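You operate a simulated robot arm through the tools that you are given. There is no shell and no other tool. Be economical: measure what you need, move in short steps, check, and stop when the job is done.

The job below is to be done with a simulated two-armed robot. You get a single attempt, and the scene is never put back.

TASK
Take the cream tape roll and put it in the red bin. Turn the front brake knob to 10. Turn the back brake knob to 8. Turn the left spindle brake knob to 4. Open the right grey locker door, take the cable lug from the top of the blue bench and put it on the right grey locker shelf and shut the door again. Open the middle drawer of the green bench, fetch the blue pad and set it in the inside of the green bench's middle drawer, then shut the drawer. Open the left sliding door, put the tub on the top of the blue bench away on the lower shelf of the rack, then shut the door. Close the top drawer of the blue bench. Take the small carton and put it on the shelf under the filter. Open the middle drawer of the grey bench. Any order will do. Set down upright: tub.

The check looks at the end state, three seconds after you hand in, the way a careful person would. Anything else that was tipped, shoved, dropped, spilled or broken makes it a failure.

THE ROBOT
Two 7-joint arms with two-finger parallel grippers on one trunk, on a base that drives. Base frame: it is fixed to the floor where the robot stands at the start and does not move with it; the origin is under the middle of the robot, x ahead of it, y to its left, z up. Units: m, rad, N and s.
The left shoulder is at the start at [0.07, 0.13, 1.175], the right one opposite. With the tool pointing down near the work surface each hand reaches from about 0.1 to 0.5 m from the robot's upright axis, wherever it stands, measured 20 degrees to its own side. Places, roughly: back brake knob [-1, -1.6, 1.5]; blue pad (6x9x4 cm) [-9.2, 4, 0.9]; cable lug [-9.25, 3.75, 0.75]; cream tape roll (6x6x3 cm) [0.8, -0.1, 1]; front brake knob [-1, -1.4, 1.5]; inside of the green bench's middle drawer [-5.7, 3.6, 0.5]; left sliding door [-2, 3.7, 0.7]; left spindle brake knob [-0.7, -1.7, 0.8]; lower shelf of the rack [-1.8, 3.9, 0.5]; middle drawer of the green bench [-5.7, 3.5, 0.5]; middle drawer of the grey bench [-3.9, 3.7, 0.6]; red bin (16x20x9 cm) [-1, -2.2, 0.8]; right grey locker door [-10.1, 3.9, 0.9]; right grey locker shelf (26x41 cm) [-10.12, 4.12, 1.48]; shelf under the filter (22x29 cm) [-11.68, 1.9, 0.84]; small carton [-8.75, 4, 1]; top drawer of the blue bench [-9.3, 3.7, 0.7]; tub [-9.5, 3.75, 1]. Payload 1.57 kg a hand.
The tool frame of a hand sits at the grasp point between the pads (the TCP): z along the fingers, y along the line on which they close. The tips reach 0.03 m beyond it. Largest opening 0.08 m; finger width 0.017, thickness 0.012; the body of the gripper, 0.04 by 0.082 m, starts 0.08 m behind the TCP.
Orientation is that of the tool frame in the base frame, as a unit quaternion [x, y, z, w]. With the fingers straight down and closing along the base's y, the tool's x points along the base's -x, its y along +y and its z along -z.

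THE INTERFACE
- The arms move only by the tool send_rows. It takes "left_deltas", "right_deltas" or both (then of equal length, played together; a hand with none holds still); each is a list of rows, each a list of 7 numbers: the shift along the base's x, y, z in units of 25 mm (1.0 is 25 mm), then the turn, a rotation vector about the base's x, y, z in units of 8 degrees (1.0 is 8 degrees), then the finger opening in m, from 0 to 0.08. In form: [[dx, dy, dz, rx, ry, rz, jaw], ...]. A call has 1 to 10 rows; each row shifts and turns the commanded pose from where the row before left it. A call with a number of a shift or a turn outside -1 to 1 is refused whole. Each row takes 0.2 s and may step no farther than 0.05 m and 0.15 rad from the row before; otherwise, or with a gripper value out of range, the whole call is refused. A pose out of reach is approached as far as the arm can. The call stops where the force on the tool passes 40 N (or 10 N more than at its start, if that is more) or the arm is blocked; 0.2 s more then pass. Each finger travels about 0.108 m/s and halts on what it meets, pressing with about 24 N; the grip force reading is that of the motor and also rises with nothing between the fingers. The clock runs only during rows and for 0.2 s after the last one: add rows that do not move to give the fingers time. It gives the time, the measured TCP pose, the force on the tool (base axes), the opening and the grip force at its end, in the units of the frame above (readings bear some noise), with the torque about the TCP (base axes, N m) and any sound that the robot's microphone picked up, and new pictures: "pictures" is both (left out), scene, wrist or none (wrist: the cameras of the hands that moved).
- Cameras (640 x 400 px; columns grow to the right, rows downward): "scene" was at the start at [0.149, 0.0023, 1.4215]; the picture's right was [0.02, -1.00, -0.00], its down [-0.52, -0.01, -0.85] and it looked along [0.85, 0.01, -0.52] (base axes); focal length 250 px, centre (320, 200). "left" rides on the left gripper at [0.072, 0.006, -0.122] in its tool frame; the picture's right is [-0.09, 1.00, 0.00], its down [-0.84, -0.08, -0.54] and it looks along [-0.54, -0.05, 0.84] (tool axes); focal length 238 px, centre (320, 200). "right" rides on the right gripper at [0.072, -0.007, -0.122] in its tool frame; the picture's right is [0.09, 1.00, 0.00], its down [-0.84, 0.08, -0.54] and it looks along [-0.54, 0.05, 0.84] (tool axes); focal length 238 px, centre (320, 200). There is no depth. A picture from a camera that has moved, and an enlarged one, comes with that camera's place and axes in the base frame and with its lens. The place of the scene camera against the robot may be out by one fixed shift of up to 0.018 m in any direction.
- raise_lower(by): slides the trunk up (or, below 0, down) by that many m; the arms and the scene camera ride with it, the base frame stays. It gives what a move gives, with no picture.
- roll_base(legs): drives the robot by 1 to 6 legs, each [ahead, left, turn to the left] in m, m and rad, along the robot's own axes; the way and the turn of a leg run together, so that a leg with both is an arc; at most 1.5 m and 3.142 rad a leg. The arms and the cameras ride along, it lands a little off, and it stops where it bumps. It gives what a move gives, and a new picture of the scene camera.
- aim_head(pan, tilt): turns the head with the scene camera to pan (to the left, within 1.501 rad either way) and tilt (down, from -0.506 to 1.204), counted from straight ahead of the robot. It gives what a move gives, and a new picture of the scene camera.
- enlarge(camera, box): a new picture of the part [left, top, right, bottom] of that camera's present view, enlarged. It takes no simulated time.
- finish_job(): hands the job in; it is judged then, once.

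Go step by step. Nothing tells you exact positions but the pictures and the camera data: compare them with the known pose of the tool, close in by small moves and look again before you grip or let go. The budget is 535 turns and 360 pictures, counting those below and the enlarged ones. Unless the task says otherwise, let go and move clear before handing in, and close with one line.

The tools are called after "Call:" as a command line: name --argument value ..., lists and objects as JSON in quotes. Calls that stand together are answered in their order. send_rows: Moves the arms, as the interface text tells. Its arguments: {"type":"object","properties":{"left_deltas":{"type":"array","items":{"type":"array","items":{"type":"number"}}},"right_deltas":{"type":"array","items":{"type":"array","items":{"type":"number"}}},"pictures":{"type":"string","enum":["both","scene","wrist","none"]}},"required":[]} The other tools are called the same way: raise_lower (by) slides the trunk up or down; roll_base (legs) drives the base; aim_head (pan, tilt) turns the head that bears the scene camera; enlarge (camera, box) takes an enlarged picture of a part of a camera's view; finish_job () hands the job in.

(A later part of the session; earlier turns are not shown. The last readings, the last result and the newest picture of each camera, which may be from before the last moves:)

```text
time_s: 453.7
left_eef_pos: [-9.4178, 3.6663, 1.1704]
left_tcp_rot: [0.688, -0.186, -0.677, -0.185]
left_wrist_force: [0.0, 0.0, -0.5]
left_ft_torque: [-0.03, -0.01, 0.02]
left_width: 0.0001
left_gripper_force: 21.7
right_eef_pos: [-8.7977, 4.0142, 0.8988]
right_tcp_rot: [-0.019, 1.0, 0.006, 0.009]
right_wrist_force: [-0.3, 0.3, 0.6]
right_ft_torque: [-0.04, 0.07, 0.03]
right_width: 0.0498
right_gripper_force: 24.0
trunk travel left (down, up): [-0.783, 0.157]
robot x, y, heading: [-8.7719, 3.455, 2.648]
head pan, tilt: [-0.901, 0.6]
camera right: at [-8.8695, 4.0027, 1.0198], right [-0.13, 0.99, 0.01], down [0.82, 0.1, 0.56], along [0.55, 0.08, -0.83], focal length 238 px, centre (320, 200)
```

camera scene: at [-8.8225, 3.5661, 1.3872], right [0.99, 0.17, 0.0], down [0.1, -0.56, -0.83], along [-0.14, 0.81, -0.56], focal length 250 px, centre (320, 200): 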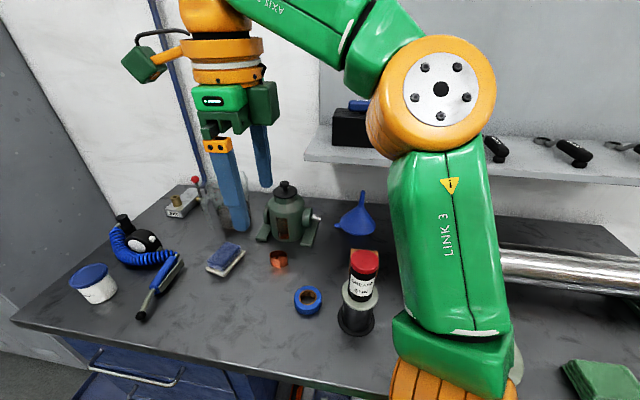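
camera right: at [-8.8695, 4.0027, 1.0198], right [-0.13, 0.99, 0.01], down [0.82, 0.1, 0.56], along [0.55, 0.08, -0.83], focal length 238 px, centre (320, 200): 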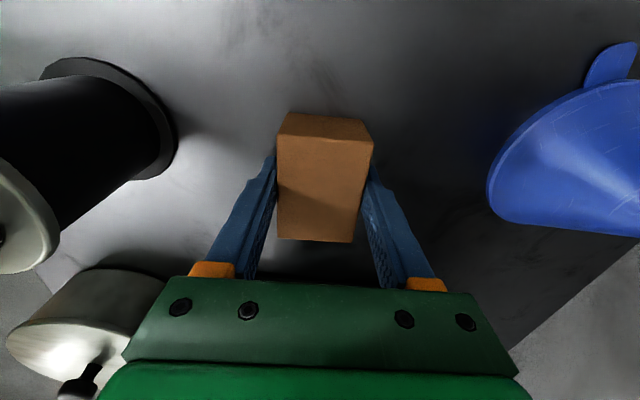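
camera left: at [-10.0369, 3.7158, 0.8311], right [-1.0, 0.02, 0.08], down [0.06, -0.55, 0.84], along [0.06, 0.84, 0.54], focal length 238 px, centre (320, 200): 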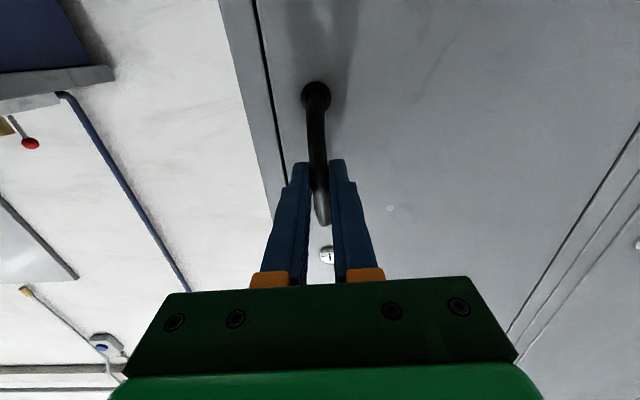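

Carton gripped. Lifting straight up, then backing out.

Call:
send_rows --right_deltas '[[0, 0, 1, 0, 0, 0, 0.03], [0, 0, 1, 0, 0, 0, 0.03], [0, 0, 1, 0, 0, 0, 0.03], [0, 0, 1, 0, 0, 0, 0.03], [0, 0, 1, 0, 0, 0, 0.03], [0, 0, 1, 0, 0, 0, 0.03], [0, 0, 1, 0, 0, 0, 0.03], [0, 0, 1, 0, 0, 0, 0.03], [0, -0.3, 1, 0, 0, 0, 0.03], [0, -0.5, 0.6, 0, 0, 0, 0.03]]' --pictures "none"

Call:
roll_base --legs '[[0, 0.5, 0]]'

Call:
aim_head --pan 0.0 --tilt 0.2

```text
time_s: 455.9
left_eef_pos: [-9.4188, 3.6661, 1.1704]
left_tcp_rot: [0.688, -0.186, -0.676, -0.185]
left_wrist_force: [0.1, 0.2, 0.0]
left_ft_torque: [0.02, 0.0, -0.03]
left_width: 0.0002
left_gripper_force: 21.6
right_eef_pos: [-8.8011, 3.9965, 1.1349]
right_tcp_rot: [-0.018, 1.0, 0.007, 0.009]
right_wrist_force: [0.3, -0.7, -0.9]
right_ft_torque: [0.03, 0.0, 0.02]
right_width: 0.0497
right_gripper_force: 24.0
right hand out of reach, approached as far as the arm can: row 10
trunk travel left (down, up): [-0.783, 0.157]
robot x, y, heading: [-8.7711, 3.4549, 2.646]
head pan, tilt: [-0.901, 0.6]
```

```text
time_s: 458.8
left_eef_pos: [-9.6531, 3.233, 1.171]
left_tcp_rot: [0.689, -0.185, -0.677, -0.183]
left_wrist_force: [-0.6, 0.5, 0.0]
left_ft_torque: [-0.04, 0.0, 0.0]
left_width: 0.0
left_gripper_force: 21.2
right_eef_pos: [-9.0369, 3.5668, 1.1339]
right_tcp_rot: [-0.02, 1.0, 0.007, 0.009]
right_wrist_force: [0.2, 0.9, -1.7]
right_ft_torque: [-0.04, -0.04, 0.03]
right_width: 0.0498
right_gripper_force: 24.1
trunk travel left (down, up): [-0.783, 0.157]
robot x, y, heading: [-9.0059, 3.0261, 2.648]
head pan, tilt: [-0.901, 0.6]
camera scene: at [-9.0553, 3.137, 1.3869], right [0.98, 0.18, 0.0], down [0.1, -0.56, -0.82], along [-0.14, 0.81, -0.57], focal length 250 px, centre (320, 200)
```

scene: 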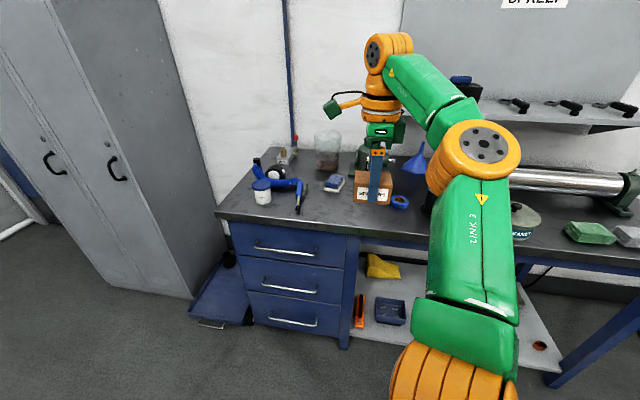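

```text
time_s: 460.0
left_eef_pos: [-9.6529, 3.2319, 1.1711]
left_tcp_rot: [0.689, -0.184, -0.677, -0.183]
left_wrist_force: [0.2, 0.4, -1.2]
left_ft_torque: [0.03, 0.03, 0.0]
left_width: 0.0001
left_gripper_force: 21.4
right_eef_pos: [-9.038, 3.5649, 1.1364]
right_tcp_rot: [-0.02, 1.0, 0.007, 0.009]
right_wrist_force: [0.4, 0.3, -2.4]
right_ft_torque: [0.0, 0.0, 0.02]
right_width: 0.0495
right_gripper_force: 24.3
trunk travel left (down, up): [-0.783, 0.157]
robot x, y, heading: [-9.0039, 3.0229, 2.649]
head pan, tilt: [0.0, 0.201]
camera scene: at [-9.1225, 3.093, 1.4238], right [0.47, 0.88, 0.0], down [0.18, -0.1, -0.98], along [-0.86, 0.46, -0.2], focal length 250 px, centre (320, 200)
```

scene: 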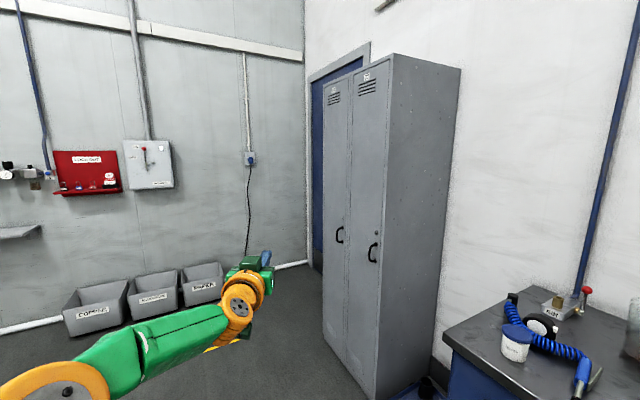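

Holding the carton. The shelf under the filter is on the west wall. I turn to face it and drive there.

Call:
roll_base --legs '[[0, 0, 0.494], [0, 1.2, 0], [1.3, 0, 0]]'

Call:
aim_head --pan 0.0 --tilt 0.5

```text
time_s: 473.7
left_eef_pos: [-10.9781, 1.6465, 1.1705]
left_tcp_rot: [0.713, -0.004, -0.701, -0.005]
left_wrist_force: [0.0, 1.1, 0.2]
left_ft_torque: [0.02, -0.02, 0.0]
left_width: 0.0
left_gripper_force: 21.5
right_eef_pos: [-10.6039, 2.236, 1.1362]
right_tcp_rot: [-0.273, 0.962, 0.009, 0.006]
right_wrist_force: [0.3, -0.1, -1.6]
right_ft_torque: [0.02, 0.02, 0.02]
right_width: 0.0494
right_gripper_force: 23.8
trunk travel left (down, up): [-0.783, 0.157]
robot x, y, heading: [-10.3113, 1.78, -3.121]
head pan, tilt: [0.0, 0.201]
camera scene: at [-10.4456, 1.7798, 1.4239], right [-0.02, 1.0, 0.0], down [0.2, 0.0, -0.98], along [-0.98, -0.02, -0.2], focal length 250 px, centre (320, 200)
```

scene: 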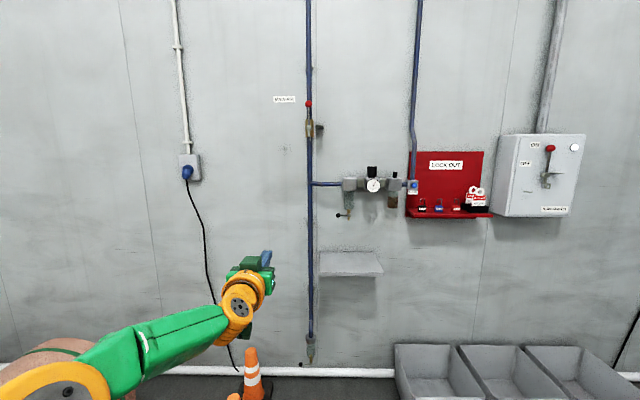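

```text
time_s: 474.5
left_eef_pos: [-10.9783, 1.6465, 1.1702]
left_tcp_rot: [0.713, -0.004, -0.701, -0.005]
left_wrist_force: [0.1, 0.1, 0.4]
left_ft_torque: [-0.02, 0.03, 0.01]
left_width: 0.0
left_gripper_force: 21.2
right_eef_pos: [-10.6054, 2.2372, 1.1346]
right_tcp_rot: [-0.272, 0.962, 0.009, 0.006]
right_wrist_force: [0.3, -0.5, -2.3]
right_ft_torque: [-0.01, 0.01, -0.02]
right_width: 0.0497
right_gripper_force: 23.6
trunk travel left (down, up): [-0.783, 0.157]
robot x, y, heading: [-10.3109, 1.7795, -3.124]
head pan, tilt: [0.0, 0.499]
camera scene: at [-10.4442, 1.7798, 1.3962], right [-0.02, 1.0, 0.0], down [0.48, 0.01, -0.88], along [-0.88, -0.02, -0.48], focal length 250 px, centre (320, 200)
```

scene: 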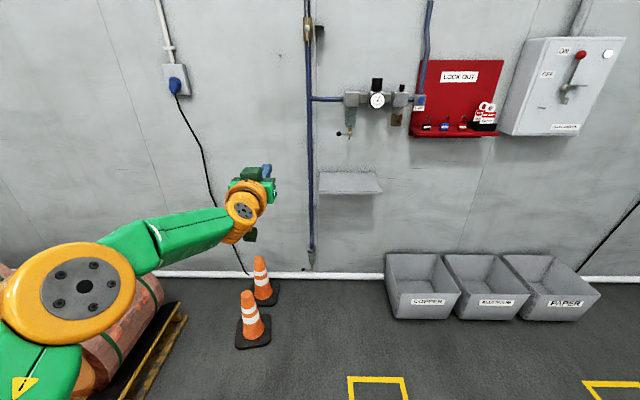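

Shelf at about x -11.79…-11.53, y 1.76…2.06, z≈0.85, with the filter hanging above. I rotate the right hand back to face the wall, and fold the left hand tool-down out of the way.

Call:
send_rows --right_deltas '[[0, -0.4, 0, 0, 0, 1, 0.03], [0, -0.4, 0, 0, 0, 1, 0.03], [0, -0.4, 0, 0, 0, 1, 0.03], [0, -0.4, 0, 0, 0, 1, 0.03], [0, -0.4, 0, 0, 0, 1, 0.03], [0, -0.4, 0, 0, 0, 1, 0.03], [0, -0.4, 0, 0, 0, 1, 0.03], [0, -0.4, 0, 0, 0, 1, 0.03], [0, -0.4, 0, 0, 0, 1, 0.03], [0, -0.4, 0, 0, 0, 1, 0.03]]' --left_deltas '[[0.6, -0.3, 0, 0, -1, 0, 0], [0.6, -0.3, 0, 0, -1, 0, 0], [0.6, -0.3, 0, 0, -1, 0, 0], [0.6, -0.3, 0, 0, -1, 0, 0], [0.6, -0.3, 0, 0, -1, 0, 0], [0.6, -0.3, 0, 0, -1, 0, 0], [0.6, -0.3, 0, 0, -1, 0, 0], [0.6, -0.3, 0, 0, -1, 0, 0], [0.6, -0.3, 0, 0, -1, 0, 0], [0.6, -0.3, 0, 0, -1, 0, 0]]' --pictures "none"

Call:
send_rows --right_deltas '[[-0.3, -0.4, 0, 0, 0, 1, 0.03], [-0.3, -0.4, 0, 0, 0, 1, 0.03], [-0.3, -0.4, 0, 0, 0, 1, 0.03], [-0.3, -0.4, 0, 0, 0, 1, 0.03], [-0.3, -0.4, 0, 0, 0, 1, 0.03], [-0.3, -0.4, 0, 0, 0, 1, 0.03], [-0.3, -0.4, 0, 0, 0, 1, 0.03], [-0.3, -0.4, 0, 0, 0, 1, 0.03], [-0.3, 0, 0, 0, 0.9, 0.5, 0.03], [-0.3, 0, 0, 0, 0.9, 0, 0.03]]' --pictures "both"

```text
time_s: 476.7
left_eef_pos: [-10.8507, 1.5868, 1.1649]
left_tcp_rot: [0.968, 0.0, -0.251, -0.007]
left_wrist_force: [-0.2, 0.0, -0.1]
left_ft_torque: [-0.02, -0.02, -0.02]
left_width: 0.0002
left_gripper_force: 20.9
left hand out of reach, approached as far as the arm can: row 7, 8, 9, 10
right_eef_pos: [-10.6097, 2.1369, 1.1336]
right_tcp_rot: [0.828, -0.561, -0.011, 0.001]
right_wrist_force: [-0.5, -0.5, -1.1]
right_ft_torque: [0.01, -0.01, 0.01]
right_width: 0.0498
right_gripper_force: 24.3
right hand out of reach, approached as far as the arm can: row 3
trunk travel left (down, up): [-0.783, 0.157]
robot x, y, heading: [-10.3091, 1.7788, -3.125]
head pan, tilt: [0.0, 0.499]
```

```text
time_s: 478.9
left_eef_pos: [-10.8495, 1.5888, 1.1642]
left_tcp_rot: [0.968, 0.0, -0.25, -0.007]
left_wrist_force: [-1.7, -0.7, -0.6]
left_ft_torque: [0.0, -0.01, 0.01]
left_width: 0.0001
left_gripper_force: 21.3
right_eef_pos: [-10.6851, 2.0576, 1.134]
right_tcp_rot: [0.991, -0.002, -0.134, 0.01]
right_wrist_force: [-0.2, -0.1, -1.7]
right_ft_torque: [-0.02, 0.05, 0.03]
right_width: 0.0497
right_gripper_force: 24.4
trunk travel left (down, up): [-0.783, 0.157]
robot x, y, heading: [-10.3094, 1.7801, -3.123]
head pan, tilt: [0.0, 0.499]
camera scene: at [-10.4434, 1.7803, 1.3962], right [-0.02, 1.0, 0.0], down [0.48, 0.01, -0.88], along [-0.88, -0.02, -0.48], focal length 250 px, centre (320, 200)
camera right: at [-10.5813, 2.0667, 1.2321], right [0.09, -1.0, 0.0], down [-0.66, -0.06, 0.75], along [-0.74, -0.06, -0.66], focal length 238 px, centre (320, 200)
```

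scene: 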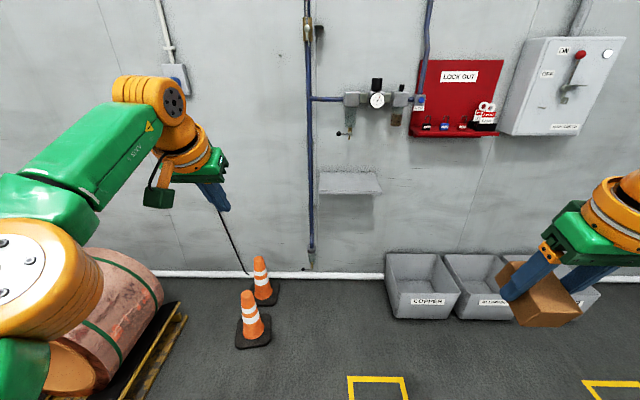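
right: 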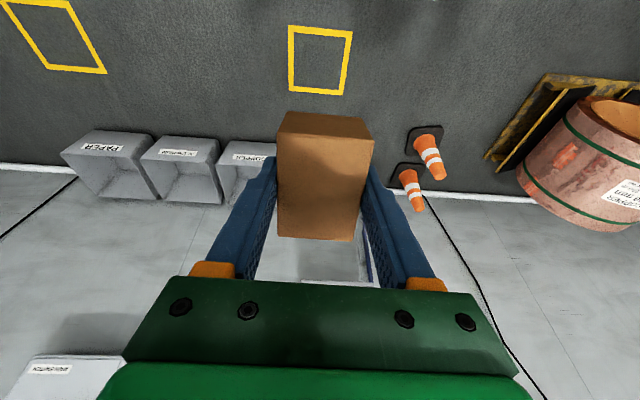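

Lower the carton to just above shelf height and centre it in y, then drive up.

Call:
send_rows --right_deltas '[[0, -0.8, -1, 0, 0, 0, 0.03], [0, -0.8, -1, 0, 0, 0, 0.03], [0, -0.8, -1, 0, 0, 0, 0.03], [0, -0.8, -1, 0, 0, 0, 0.03], [0, -0.8, -1, 0, 0, 0, 0.03], [0, -0.8, -1, 0, 0, 0, 0.03], [0, -0.8, 0, 0, 0, 0, 0.03]]' --pictures "none"

Call:
roll_base --legs '[[0.7, 0, -0.02]]'

Call:
aim_head --pan -0.2 --tilt 0.5

```text
time_s: 480.5
left_eef_pos: [-10.8506, 1.5864, 1.1624]
left_tcp_rot: [0.968, 0.0, -0.25, -0.007]
left_wrist_force: [-0.7, 0.3, -0.2]
left_ft_torque: [0.02, 0.03, -0.02]
left_width: 0.0002
left_gripper_force: 20.9
right_eef_pos: [-10.6841, 1.9165, 0.9842]
right_tcp_rot: [0.991, -0.002, -0.133, 0.009]
right_wrist_force: [0.0, 0.4, -1.6]
right_ft_torque: [0.0, 0.04, -0.02]
right_width: 0.0499
right_gripper_force: 24.3
trunk travel left (down, up): [-0.783, 0.157]
robot x, y, heading: [-10.3125, 1.7839, -3.126]
head pan, tilt: [0.0, 0.499]
```

```text
time_s: 484.4
left_eef_pos: [-11.5574, 1.5962, 1.1651]
left_tcp_rot: [0.968, -0.01, -0.252, -0.009]
left_wrist_force: [0.1, 0.0, 0.1]
left_ft_torque: [-0.02, 0.0, -0.02]
left_width: 0.0
left_gripper_force: 21.2
right_eef_pos: [-11.3855, 1.9211, 0.9851]
right_tcp_rot: [0.991, -0.013, -0.134, 0.008]
right_wrist_force: [0.1, -0.3, -1.2]
right_ft_torque: [0.01, 0.01, 0.01]
right_width: 0.0497
right_gripper_force: 23.3
trunk travel left (down, up): [-0.783, 0.157]
robot x, y, heading: [-11.0219, 1.7753, 3.134]
head pan, tilt: [0.0, 0.499]
camera scene: at [-11.1474, 1.7781, 1.3963], right [0.0, 1.0, 0.0], down [0.48, 0.0, -0.88], along [-0.88, 0.0, -0.48], focal length 250 px, centre (320, 200)
```

scene: 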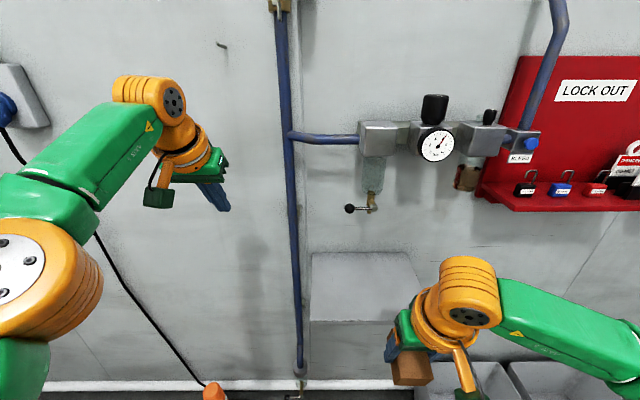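

```text
time_s: 485.1
left_eef_pos: [-11.5591, 1.5956, 1.1633]
left_tcp_rot: [0.968, -0.011, -0.25, -0.01]
left_wrist_force: [-0.2, -0.6, 0.8]
left_ft_torque: [0.03, -0.03, -0.02]
left_width: 0.0
left_gripper_force: 21.6
right_eef_pos: [-11.386, 1.9203, 0.9838]
right_tcp_rot: [0.991, -0.013, -0.133, 0.009]
right_wrist_force: [0.2, -0.1, -0.8]
right_ft_torque: [0.02, -0.01, 0.0]
right_width: 0.0495
right_gripper_force: 24.6
trunk travel left (down, up): [-0.783, 0.157]
robot x, y, heading: [-11.0143, 1.7767, 3.135]
head pan, tilt: [-0.201, 0.499]
camera scene: at [-11.1467, 1.7962, 1.3961], right [0.2, 0.98, 0.0], down [0.47, -0.1, -0.88], along [-0.86, 0.18, -0.48], focal length 250 px, centre (320, 200)
```

scene: 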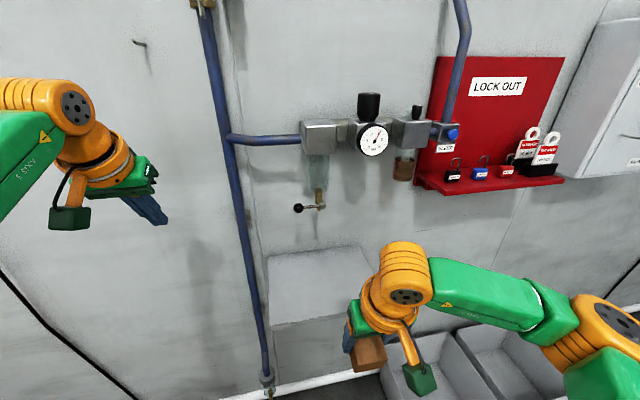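

Drive 10 cm closer, then extend over the shelf.

Call:
roll_base --legs '[[0.1, 0, 0]]'

Call:
send_rows --right_deltas '[[-0.9, -0.2, -0.3, 0, 0, 0, 0.03], [-0.9, -0.2, -0.3, 0, 0, 0, 0.03], [-0.9, -0.2, -0.3, 0, 0, 0, 0.03], [-0.9, -0.2, -0.3, 0, 0, 0, 0.03]]' --pictures "both"

```text
time_s: 486.3
left_eef_pos: [-11.6541, 1.5968, 1.1658]
left_tcp_rot: [0.968, -0.012, -0.252, -0.009]
left_wrist_force: [0.4, 0.7, -0.4]
left_ft_torque: [-0.03, 0.01, 0.03]
left_width: 0.0
left_gripper_force: 21.2
right_eef_pos: [-11.4826, 1.9207, 0.9856]
right_tcp_rot: [0.991, -0.015, -0.135, 0.008]
right_wrist_force: [1.2, 0.6, -1.7]
right_ft_torque: [-0.01, 0.02, 0.0]
right_width: 0.0494
right_gripper_force: 24.6
trunk travel left (down, up): [-0.783, 0.157]
robot x, y, heading: [-11.1132, 1.779, 3.136]
head pan, tilt: [-0.201, 0.499]
camera scene: at [-11.2408, 1.7968, 1.3966], right [0.21, 0.98, 0.0], down [0.47, -0.1, -0.88], along [-0.86, 0.18, -0.48], focal length 250 px, centre (320, 200)
```

scene: 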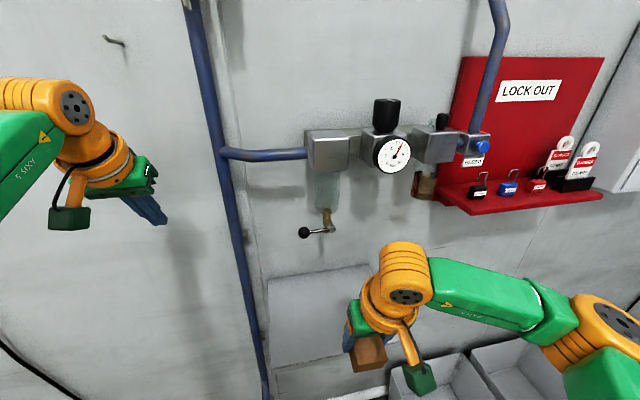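

```text
time_s: 487.3
left_eef_pos: [-11.6569, 1.5954, 1.1625]
left_tcp_rot: [0.968, -0.011, -0.251, -0.009]
left_wrist_force: [-0.8, 0.7, -0.6]
left_ft_torque: [-0.01, 0.0, 0.01]
left_width: 0.0
left_gripper_force: 21.4
right_eef_pos: [-11.5735, 1.9012, 0.9522]
right_tcp_rot: [0.991, -0.014, -0.133, 0.009]
right_wrist_force: [0.6, -0.2, -1.8]
right_ft_torque: [-0.01, 0.0, -0.02]
right_width: 0.0497
right_gripper_force: 24.2
trunk travel left (down, up): [-0.783, 0.157]
robot x, y, heading: [-11.1151, 1.7783, 3.139]
head pan, tilt: [-0.201, 0.499]
camera scene: at [-11.2461, 1.7963, 1.396], right [0.21, 0.98, 0.0], down [0.47, -0.1, -0.88], along [-0.86, 0.18, -0.48], focal length 250 px, centre (320, 200)
camera right: at [-11.4718, 1.9081, 1.0505], right [0.06, -1.0, 0.0], down [-0.67, -0.05, 0.75], along [-0.74, -0.04, -0.67], focal length 238 px, centre (320, 200)
```

scene: 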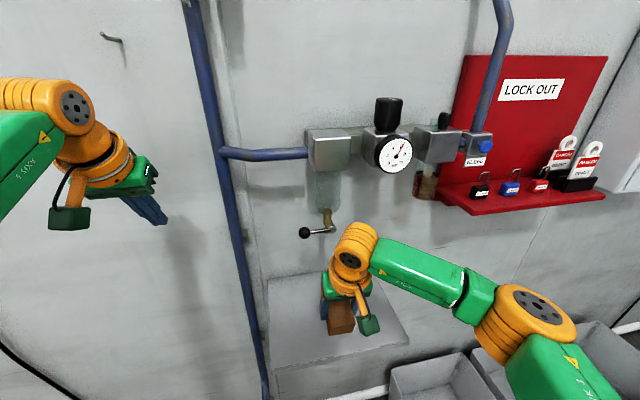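
right: 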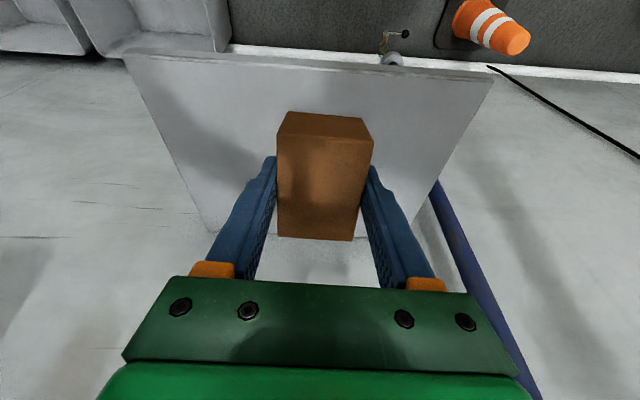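

Call:
send_rows --right_deltas '[[-0.7, 0, -0.5, 0, 0, 0, 0.03], [-0.5, 0, -0.5, 0, 0, 0, 0.03], [0, 0, -0.4, 0, 0, 0, 0.03]]' --pictures "both"

```text
time_s: 488.1
left_eef_pos: [-11.6582, 1.5965, 1.164]
left_tcp_rot: [0.968, -0.012, -0.252, -0.01]
left_wrist_force: [0.2, 0.1, 0.5]
left_ft_torque: [-0.01, 0.0, 0.03]
left_width: 0.0002
left_gripper_force: 21.6
right_eef_pos: [-11.6033, 1.9023, 0.9177]
right_tcp_rot: [0.991, -0.014, -0.133, 0.008]
right_wrist_force: [-0.2, -0.3, -2.4]
right_ft_torque: [0.04, 0.03, 0.04]
right_width: 0.0496
right_gripper_force: 23.9
trunk travel left (down, up): [-0.783, 0.157]
robot x, y, heading: [-11.1128, 1.7759, 3.135]
head pan, tilt: [-0.201, 0.499]
camera scene: at [-11.2448, 1.7971, 1.3962], right [0.21, 0.98, 0.0], down [0.47, -0.1, -0.88], along [-0.86, 0.18, -0.48], focal length 250 px, centre (320, 200)
camera right: at [-11.5011, 1.9087, 1.0161], right [0.06, -1.0, 0.0], down [-0.66, -0.05, 0.75], along [-0.74, -0.04, -0.67], focal length 238 px, centre (320, 200)
```

scene: 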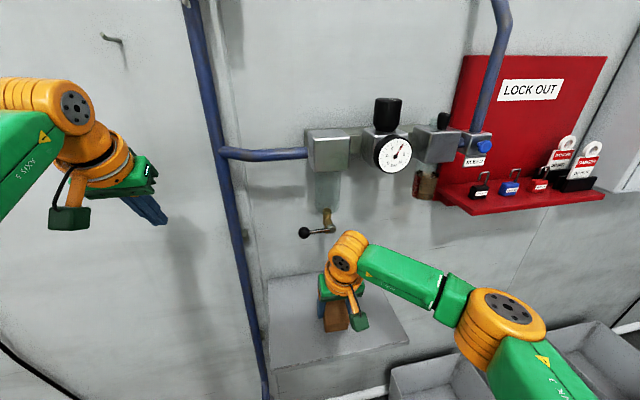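
right: 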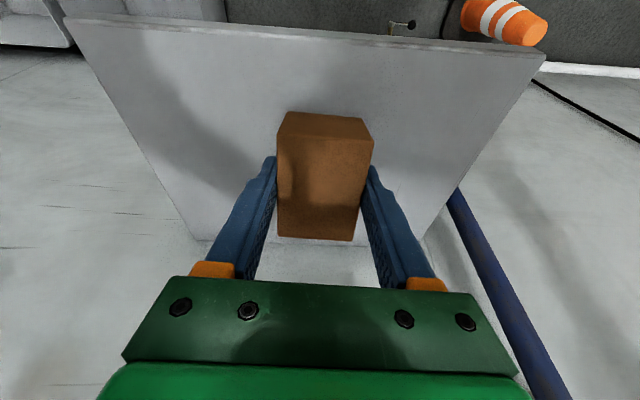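

Good. Lowering slowly until contact.

Call:
send_rows --right_deltas '[[0, 0, -0.3, 0, 0, 0, 0.03], [0, 0, -0.3, 0, 0, 0, 0.03], [0, 0, -0.2, 0, 0, 0, 0.03]]' --pictures "wrist"

```text
time_s: 488.9
left_eef_pos: [-11.6593, 1.5969, 1.1644]
left_tcp_rot: [0.968, -0.012, -0.25, -0.01]
left_wrist_force: [0.0, 0.9, -1.2]
left_ft_torque: [-0.03, 0.01, 0.01]
left_width: 0.0002
left_gripper_force: 21.5
right_eef_pos: [-11.6046, 1.9027, 0.8981]
right_tcp_rot: [0.991, -0.014, -0.133, 0.008]
right_wrist_force: [0.0, -0.1, -1.2]
right_ft_torque: [-0.01, 0.02, 0.0]
right_width: 0.0499
right_gripper_force: 23.8
trunk travel left (down, up): [-0.783, 0.157]
robot x, y, heading: [-11.1163, 1.7788, 3.134]
head pan, tilt: [-0.201, 0.499]
camera right: at [-11.5005, 1.9081, 0.9971], right [0.06, -1.0, 0.0], down [-0.67, -0.05, 0.75], along [-0.74, -0.04, -0.67], focal length 238 px, centre (320, 200)
```

right: 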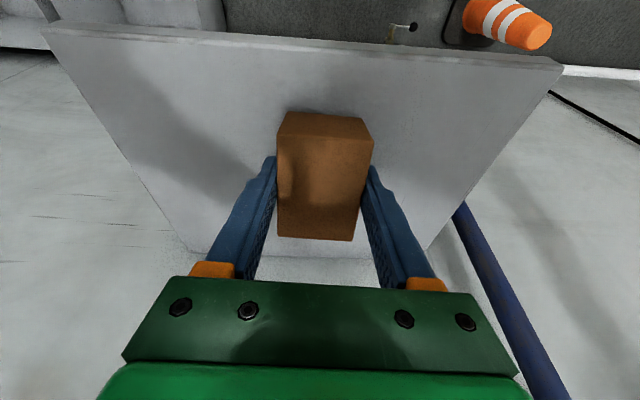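

Call:
send_rows --right_deltas '[[0, 0, -0.25, 0, 0, 0, 0.03], [0, 0, -0.25, 0, 0, 0, 0.03], [0, 0, -0.25, 0, 0, 0, 0.03], [0, 0, -0.25, 0, 0, 0, 0.03]]' --pictures "wrist"

```text
time_s: 489.9
left_eef_pos: [-11.6555, 1.5932, 1.1657]
left_tcp_rot: [0.968, -0.012, -0.251, -0.012]
left_wrist_force: [-0.2, 0.0, 1.1]
left_ft_torque: [0.03, 0.01, 0.02]
left_width: 0.0
left_gripper_force: 21.4
right_eef_pos: [-11.6015, 1.9003, 0.8753]
right_tcp_rot: [0.991, -0.013, -0.136, 0.009]
right_wrist_force: [-0.6, -1.3, 17.5]
right_ft_torque: [0.41, -0.48, -0.02]
right_width: 0.0497
right_gripper_force: 24.1
trunk travel left (down, up): [-0.783, 0.157]
robot x, y, heading: [-11.1154, 1.7747, 3.138]
head pan, tilt: [-0.201, 0.499]
camera right: at [-11.4983, 1.9068, 0.9742], right [0.06, -1.0, -0.01], down [-0.66, -0.05, 0.75], along [-0.75, -0.04, -0.66], focal length 238 px, centre (320, 200)
```

right: 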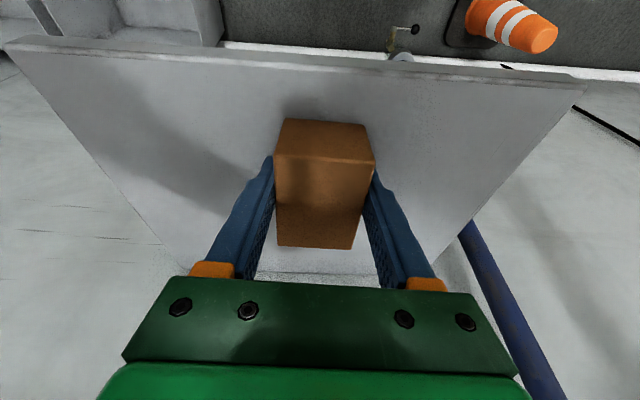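

Contact made. Releasing, then raising the hand straight up and back.

Call:
send_rows --right_deltas '[[0, 0, 0.08, 0, 0, 0, 0.03], [0, 0, 0, 0, 0, 0, 0.055], [0, 0, 0, 0, 0, 0, 0.07], [0, 0, 0, 0, 0, 0, 0.075], [0.15, 0, 0.6, 0, 0, 0, 0.075], [0.25, 0, 1, 0, 0, 0, 0.075], [0.25, 0, 1, 0, 0, 0, 0.075]]' --pictures "both"

```text
time_s: 491.5
left_eef_pos: [-11.656, 1.597, 1.1645]
left_tcp_rot: [0.968, -0.011, -0.251, -0.01]
left_wrist_force: [0.5, -0.7, 0.0]
left_ft_torque: [-0.02, 0.02, -0.01]
left_width: 0.0
left_gripper_force: 21.2
right_eef_pos: [-11.5868, 1.9006, 0.9421]
right_tcp_rot: [0.991, -0.014, -0.133, 0.008]
right_wrist_force: [0.7, -0.1, 0.8]
right_ft_torque: [0.01, 0.0, 0.0]
right_width: 0.0751
right_gripper_force: 0.0
trunk travel left (down, up): [-0.783, 0.157]
robot x, y, heading: [-11.1143, 1.7818, 3.134]
head pan, tilt: [-0.201, 0.499]
camera scene: at [-11.2442, 1.7967, 1.3962], right [0.21, 0.98, 0.0], down [0.47, -0.1, -0.88], along [-0.86, 0.18, -0.48], focal length 250 px, centre (320, 200)
camera right: at [-11.4841, 1.9075, 1.0412], right [0.06, -1.0, 0.0], down [-0.66, -0.05, 0.75], along [-0.74, -0.04, -0.67], focal length 238 px, centre (320, 200)
```

scene: 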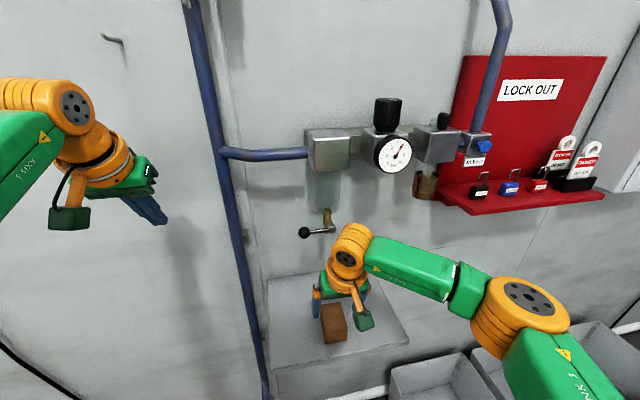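
right: 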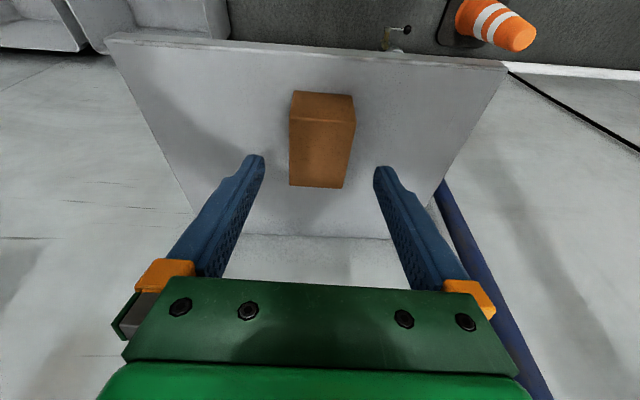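

The carton lies on the shelf under the filter. Backing off and returning to the blue bench for the pad and the tub.

Call:
roll_base --legs '[[-0.6, 0, 0], [0, 0, -1.565], [0.5, -0.6, 0], [0.5, -0.6, 0]]'

Call:
aim_head --pan 0.0 --tilt 0.6

```text
time_s: 506.3
left_eef_pos: [-9.5034, 3.316, 1.1633]
left_tcp_rot: [-0.68, 0.689, 0.17, 0.184]
left_wrist_force: [-0.1, 0.2, 0.2]
left_ft_torque: [0.01, 0.0, 0.0]
left_width: 0.0
left_gripper_force: 21.6
right_eef_pos: [-9.198, 3.2489, 0.9435]
right_tcp_rot: [-0.694, 0.707, 0.1, 0.089]
right_wrist_force: [0.1, -0.1, -0.6]
right_ft_torque: [0.0, 0.0, -0.02]
right_width: 0.075
right_gripper_force: 0.1
trunk travel left (down, up): [-0.783, 0.157]
robot x, y, heading: [-9.316, 2.7735, 1.578]
head pan, tilt: [-0.201, 0.499]
camera scene: at [-9.2908, 2.9153, 1.3963], right [0.98, -0.2, 0.0], down [-0.09, -0.47, -0.88], along [0.17, 0.86, -0.48], focal length 250 px, centre (320, 200)
```

scene: 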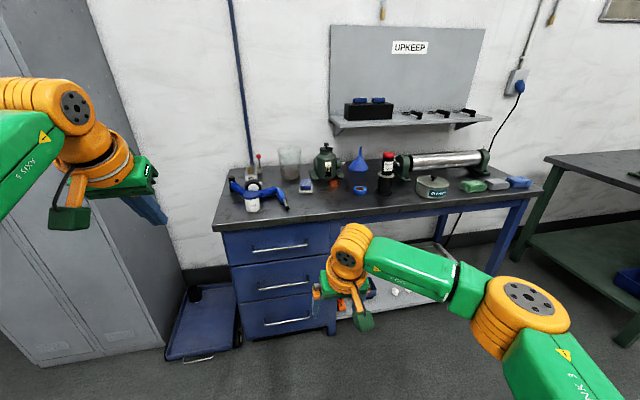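

```text
time_s: 507.0
left_eef_pos: [-9.5021, 3.3172, 1.1635]
left_tcp_rot: [-0.68, 0.69, 0.171, 0.183]
left_wrist_force: [-1.0, 1.2, -0.1]
left_ft_torque: [-0.01, 0.01, -0.05]
left_width: 0.0001
left_gripper_force: 21.0
right_eef_pos: [-9.1962, 3.2515, 0.9412]
right_tcp_rot: [-0.694, 0.707, 0.102, 0.089]
right_wrist_force: [-0.4, -0.7, 1.1]
right_ft_torque: [0.01, 0.01, -0.01]
right_width: 0.0753
right_gripper_force: 0.0
trunk travel left (down, up): [-0.783, 0.157]
robot x, y, heading: [-9.3121, 2.7752, 1.57]
head pan, tilt: [0.0, 0.6]
camera scene: at [-9.3081, 2.9152, 1.3871], right [1.0, 0.0, 0.0], down [0.0, -0.56, -0.83], along [0.0, 0.83, -0.56], focal length 250 px, centre (320, 200)
```

scene: 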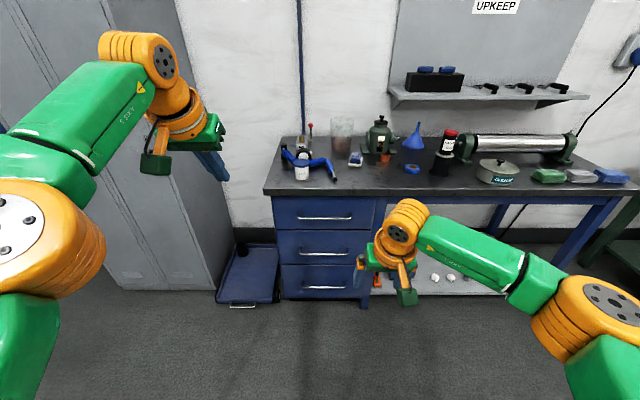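

Raise the right hand and approach the bench for the pad at about (-9.145, 3.99).

Call:
send_rows --right_deltas '[[0, 0, 1, 0, 0, 0, 0.08], [0, 0, 1, 0, 0, 0, 0.08], [0, 0, 1, 0, 0, 0, 0.08], [0, 0, 1, 0, 0, 0, 0.08], [0, 0, 1, 0, 0, 0, 0.08], [0, 0, 1, 0, 0, 0, 0.08], [0, 0, 1, 0, 0, 0, 0.08]]' --pictures "none"

Call:
roll_base --legs '[[0.62, -0.06, 0]]'

Call:
send_rows --right_deltas '[[0, 0, 0, 0, 0, 0, 0.08]]' --pictures "wrist"

```text
time_s: 508.6
left_eef_pos: [-9.503, 3.317, 1.1638]
left_tcp_rot: [-0.679, 0.689, 0.171, 0.185]
left_wrist_force: [-0.6, -0.4, 0.9]
left_ft_torque: [-0.04, 0.03, -0.02]
left_width: 0.0
left_gripper_force: 21.3
right_eef_pos: [-9.1964, 3.2504, 1.1161]
right_tcp_rot: [-0.695, 0.707, 0.101, 0.089]
right_wrist_force: [-0.1, 0.0, -0.2]
right_ft_torque: [-0.04, -0.03, -0.01]
right_width: 0.0797
right_gripper_force: 0.2
trunk travel left (down, up): [-0.783, 0.157]
robot x, y, heading: [-9.3158, 2.7777, 1.57]
head pan, tilt: [0.0, 0.6]
```

```text
time_s: 512.1
left_eef_pos: [-9.444, 3.9423, 1.1645]
left_tcp_rot: [-0.679, 0.69, 0.171, 0.183]
left_wrist_force: [-0.1, 0.0, 0.2]
left_ft_torque: [0.03, 0.02, 0.0]
left_width: 0.0001
left_gripper_force: 21.5
right_eef_pos: [-9.137, 3.8757, 1.1171]
right_tcp_rot: [-0.694, 0.707, 0.101, 0.089]
right_wrist_force: [0.3, 0.0, 0.3]
right_ft_torque: [0.01, -0.01, 0.01]
right_width: 0.0801
right_gripper_force: 0.1
trunk travel left (down, up): [-0.783, 0.157]
robot x, y, heading: [-9.257, 3.4002, 1.574]
head pan, tilt: [0.0, 0.6]
camera scene: at [-9.2497, 3.5397, 1.3872], right [1.0, 0.0, 0.0], down [0.0, -0.56, -0.83], along [0.0, 0.83, -0.56], focal length 250 px, centre (320, 200)
```

scene: 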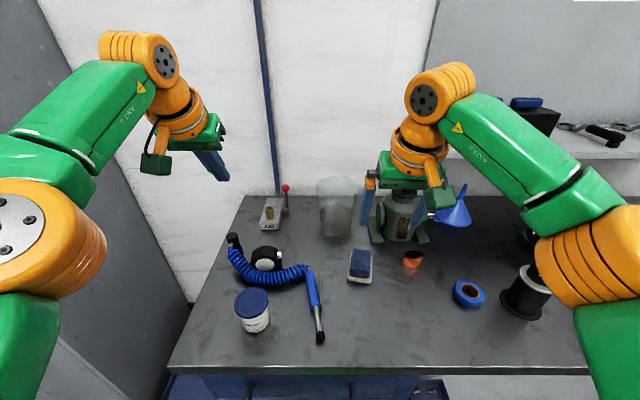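

```text
time_s: 512.5
left_eef_pos: [-9.4425, 3.944, 1.1629]
left_tcp_rot: [-0.68, 0.69, 0.17, 0.184]
left_wrist_force: [0.4, -0.9, 0.3]
left_ft_torque: [0.02, -0.01, 0.0]
left_width: 0.0001
left_gripper_force: 21.8
right_eef_pos: [-9.1381, 3.8771, 1.1165]
right_tcp_rot: [-0.695, 0.706, 0.102, 0.089]
right_wrist_force: [-0.1, -0.1, -0.1]
right_ft_torque: [0.02, -0.03, 0.01]
right_width: 0.08
right_gripper_force: 0.1
trunk travel left (down, up): [-0.783, 0.157]
robot x, y, heading: [-9.2602, 3.403, 1.576]
head pan, tilt: [0.0, 0.6]
camera right: at [-9.1295, 3.7751, 1.2147], right [-1.0, -0.07, 0.0], down [-0.05, 0.66, 0.75], along [-0.05, 0.74, -0.67], focal length 238 px, centre (320, 200)
```

right: 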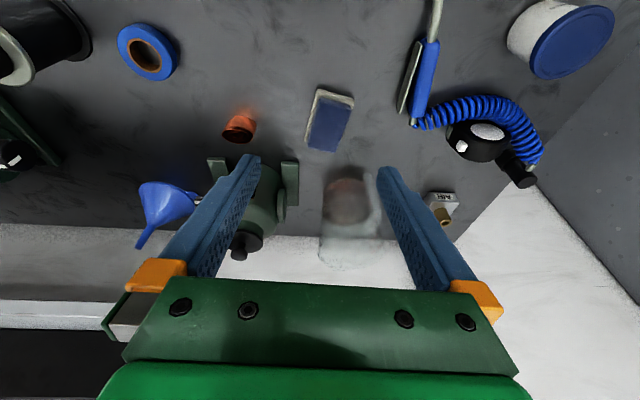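

Pad at about (-9.153, 3.96), rotated about 15°. I align the hand's yaw and descend.

Call:
send_rows --right_deltas '[[-0.1, 0.5, -0.8, 0, 0, -0.65, 0.08], [-0.1, 0.5, -0.8, 0, 0, -0.65, 0.08], [-0.1, 0.5, -0.8, 0, 0, -0.6, 0.08], [-0.1, 0.5, -0.8, 0, 0, 0, 0.08], [-0.1, 0.5, -0.8, 0, 0, 0, 0.08], [-0.1, 0.5, -0.8, 0, 0, 0, 0.08]]' --pictures "wrist"

```text
time_s: 514.0
left_eef_pos: [-9.4421, 3.943, 1.1634]
left_tcp_rot: [-0.679, 0.689, 0.171, 0.184]
left_wrist_force: [0.7, 0.1, 0.7]
left_ft_torque: [0.02, 0.0, 0.01]
left_width: 0.0001
left_gripper_force: 21.2
right_eef_pos: [-9.1438, 3.9384, 0.9942]
right_tcp_rot: [-0.595, 0.793, 0.089, 0.101]
right_wrist_force: [-0.3, 0.6, -0.3]
right_ft_torque: [0.0, 0.01, 0.02]
right_width: 0.0801
right_gripper_force: 0.0
right hand out of reach, approached as far as the arm can: row 5, 6
trunk travel left (down, up): [-0.783, 0.157]
robot x, y, heading: [-9.2564, 3.4048, 1.576]
head pan, tilt: [0.0, 0.6]
camera right: at [-9.1629, 3.838, 1.0931], right [-0.98, 0.19, 0.0], down [0.12, 0.65, 0.75], along [0.15, 0.73, -0.67], focal length 238 px, centre (320, 200)
```

right: 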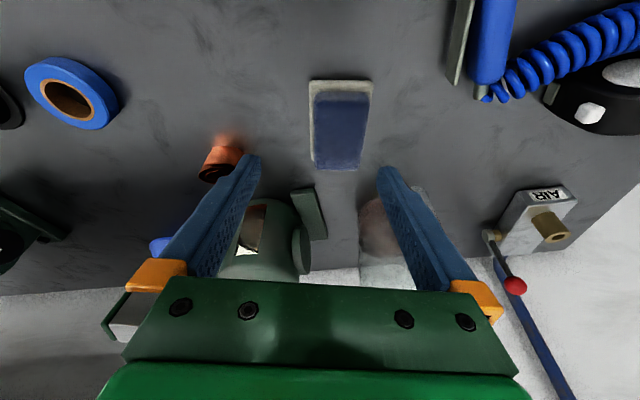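

Call:
send_rows --right_deltas '[[-0.3, 0.2, -1, 0, 0, 0, 0.08], [-0.3, 0.2, -1, 0, 0, 0, 0.08], [-0.1, 0.2, -0.8, 0, 0, 0, 0.08]]' --pictures "wrist"

```text
time_s: 514.8
left_eef_pos: [-9.4448, 3.9425, 1.1638]
left_tcp_rot: [-0.679, 0.689, 0.171, 0.185]
left_wrist_force: [0.8, 1.1, -0.2]
left_ft_torque: [0.0, 0.02, -0.01]
left_width: 0.0
left_gripper_force: 21.4
right_eef_pos: [-9.1586, 3.9367, 0.9204]
right_tcp_rot: [-0.594, 0.793, 0.088, 0.101]
right_wrist_force: [-0.4, 0.2, 0.4]
right_ft_torque: [0.03, 0.0, 0.03]
right_width: 0.08
right_gripper_force: 0.0
right hand out of reach, approached as far as the arm can: row 1, 2, 3
trunk travel left (down, up): [-0.783, 0.157]
robot x, y, heading: [-9.2589, 3.4001, 1.569]
head pan, tilt: [0.0, 0.6]
camera right: at [-9.1772, 3.8373, 1.0192], right [-0.98, 0.19, -0.01], down [0.12, 0.65, 0.75], along [0.15, 0.73, -0.67], focal length 238 px, centre (320, 200)
```

right: 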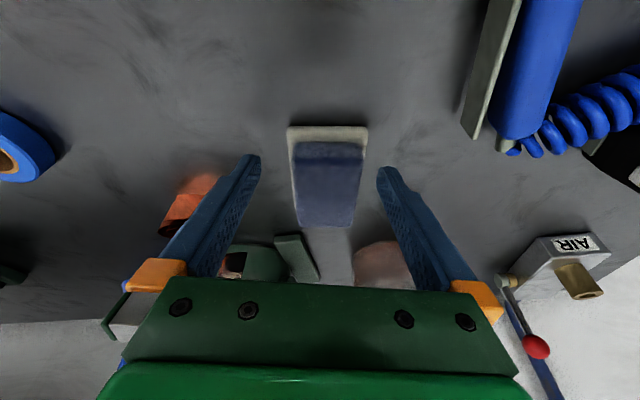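

Call:
send_rows --right_deltas '[[0, 0.1, -0.5, 0, 0, 0, 0.08], [0, 0.1, -0.4, 0, 0, 0, 0.08], [0, 0, 0, 0, 0, 0, 0.06], [0, 0, 0, 0, 0, 0, 0.04], [0, 0, 0, 0, 0, 0, 0.04], [0, 0, 0, 0, 0, 0, 0.04]]' --pictures "wrist"

```text
time_s: 516.1
left_eef_pos: [-9.4436, 3.9438, 1.1635]
left_tcp_rot: [-0.679, 0.69, 0.17, 0.184]
left_wrist_force: [0.0, 0.2, 0.4]
left_ft_torque: [0.02, -0.01, 0.0]
left_width: 0.0001
left_gripper_force: 21.9
right_eef_pos: [-9.156, 3.9345, 0.8962]
right_tcp_rot: [-0.595, 0.793, 0.088, 0.1]
right_wrist_force: [0.3, 0.7, -0.2]
right_ft_torque: [-0.04, 0.01, -0.03]
right_width: 0.0619
right_gripper_force: 23.9
right hand out of reach, approached as far as the arm can: row 2
trunk travel left (down, up): [-0.783, 0.157]
robot x, y, heading: [-9.2558, 3.3987, 1.574]
head pan, tilt: [0.0, 0.6]
camera right: at [-9.1745, 3.8345, 0.9943], right [-0.98, 0.19, 0.0], down [0.12, 0.65, 0.75], along [0.15, 0.73, -0.67], focal length 238 px, centre (320, 200)
```

right: 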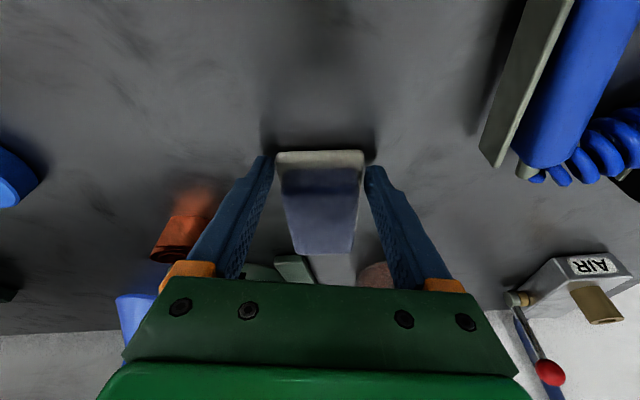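

Pad gripped near its middle. Lifting and retracting it.

Call:
send_rows --right_deltas '[[0, 0, 1, 0, 0, 0, 0.04], [0, 0, 1, 0, 0, 0, 0.04], [0, 0, 1, 0, 0, 0, 0.04], [0, 0, 1, 0, 0, 0, 0.04], [0, 0, 1, 0, 0, 0, 0.04], [0, 0, 1, 0, 0, 0, 0.04], [0, -0.5, 1, 0, 0, 0, 0.04], [0.3, -1, 1, 0, 0, 0, 0.04], [0.3, -1, 0.5, 0, 0, 0, 0.04], [0.3, -1, 0, 0, 0, 0, 0.04]]' --pictures "scene"

```text
time_s: 518.4
left_eef_pos: [-9.4424, 3.9423, 1.1627]
left_tcp_rot: [-0.679, 0.69, 0.17, 0.185]
left_wrist_force: [0.3, -0.6, -0.3]
left_ft_torque: [0.04, 0.03, 0.0]
left_width: 0.0001
left_gripper_force: 21.6
right_eef_pos: [-9.1286, 3.8375, 1.1065]
right_tcp_rot: [-0.595, 0.793, 0.089, 0.101]
right_wrist_force: [-0.4, 0.4, -1.7]
right_ft_torque: [-0.01, 0.02, 0.0]
right_width: 0.0618
right_gripper_force: 24.6
right hand out of reach, approached as far as the arm can: row 5, 6
trunk travel left (down, up): [-0.783, 0.157]
robot x, y, heading: [-9.2576, 3.4012, 1.576]
head pan, tilt: [0.0, 0.6]
camera scene: at [-9.2485, 3.5405, 1.3871], right [1.0, 0.0, 0.0], down [0.0, -0.56, -0.83], along [0.0, 0.83, -0.56], focal length 250 px, centre (320, 200)
```

scene: 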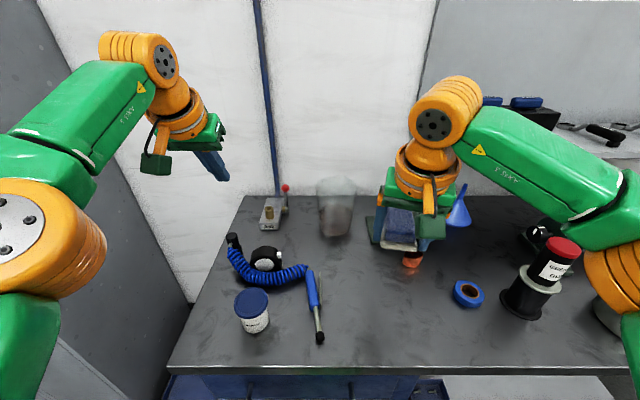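

Pad is held. Now the tub: I back off slightly and bring the left hand in low and tilted about 60°, facing the tub.

Call:
roll_base --legs '[[-0.16, -0.04, 0]]'

Call:
send_rows --left_deltas '[[0, -0.8, -0.4, 0.6, 0, 0, 0.08], [0, -0.8, -0.6, 0.6, 0, 0, 0.08], [0, -0.8, -1, 0.6, 0, 0, 0.08], [0, -0.6, -1, 0.6, 0, 0, 0.08], [0, -0.4, -1, 0.6, 0, 0, 0.08], [0, -0.2, -1, 0.6, 0, 0, 0.08], [0, 0, -1, 0.3, 0, 0, 0.08], [0, 0, -1, 0, 0, 0, 0.08], [0, 0, -1, 0, 0, 0, 0.08], [0, 0, -1, 0, 0, 0, 0.08]]' --pictures "both"

```text
time_s: 519.8
left_eef_pos: [-9.4033, 3.7863, 1.162]
left_tcp_rot: [-0.679, 0.69, 0.171, 0.183]
left_wrist_force: [-0.7, -0.5, -0.5]
left_ft_torque: [0.0, 0.0, 0.0]
left_width: 0.0
left_gripper_force: 21.6
right_eef_pos: [-9.0897, 3.683, 1.1046]
right_tcp_rot: [-0.595, 0.793, 0.087, 0.1]
right_wrist_force: [0.6, 0.6, -0.7]
right_ft_torque: [-0.09, 0.03, 0.0]
right_width: 0.0613
right_gripper_force: 24.2
trunk travel left (down, up): [-0.783, 0.157]
robot x, y, heading: [-9.2177, 3.2433, 1.578]
head pan, tilt: [0.0, 0.6]
camera scene: at [-9.2096, 3.385, 1.3866], right [1.0, 0.0, 0.0], down [0.0, -0.57, -0.82], along [0.0, 0.82, -0.57], focal length 250 px, centre (320, 200)
```

scene: 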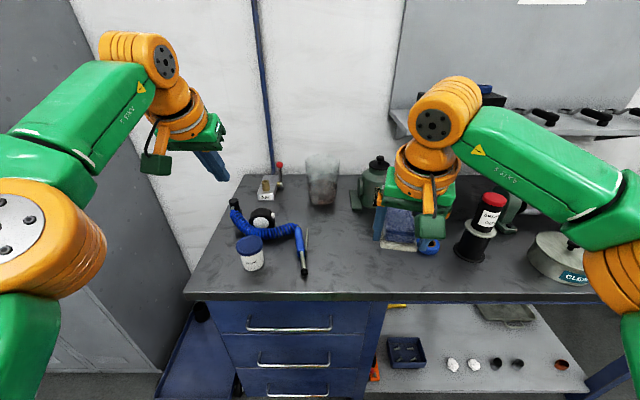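

```text
time_s: 522.0
left_eef_pos: [-9.4047, 3.7055, 0.9871]
left_tcp_rot: [-0.605, 0.619, 0.349, 0.36]
left_wrist_force: [0.2, 0.2, -0.6]
left_ft_torque: [0.06, 0.04, -0.01]
left_width: 0.0801
left_gripper_force: 0.1
left hand out of reach, approached as far as the arm can: row 1, 9, 10
right_eef_pos: [-9.0889, 3.6791, 1.1063]
right_tcp_rot: [-0.595, 0.793, 0.089, 0.101]
right_wrist_force: [1.2, -0.1, -0.9]
right_ft_torque: [-0.05, 0.01, 0.01]
right_width: 0.0613
right_gripper_force: 24.0
trunk travel left (down, up): [-0.783, 0.157]
robot x, y, heading: [-9.2182, 3.243, 1.572]
head pan, tilt: [0.0, 0.6]
camera scene: at [-9.2086, 3.3812, 1.3871], right [1.0, 0.0, 0.0], down [0.0, -0.57, -0.82], along [0.0, 0.82, -0.57], focal length 250 px, centre (320, 200)
camera left: at [-9.4145, 3.5645, 0.9865], right [-0.99, 0.07, 0.08], down [0.07, -0.06, 1.0], along [0.07, 1.0, 0.05], focal length 238 px, centre (320, 200)
```

scene: 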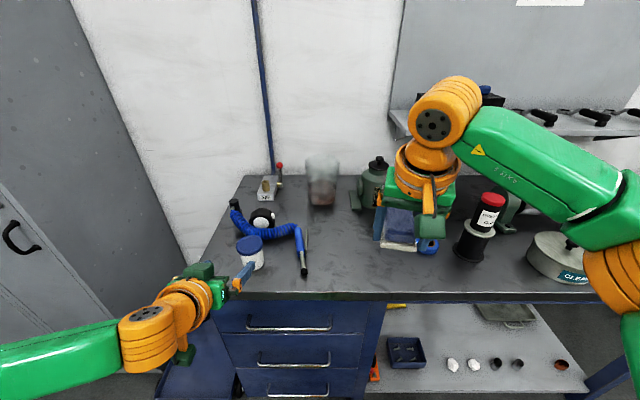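
left: 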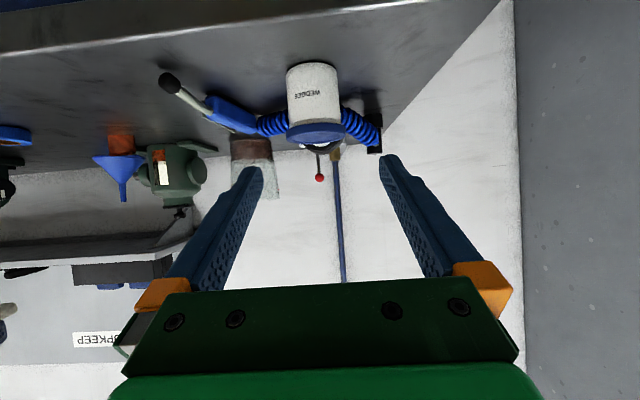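

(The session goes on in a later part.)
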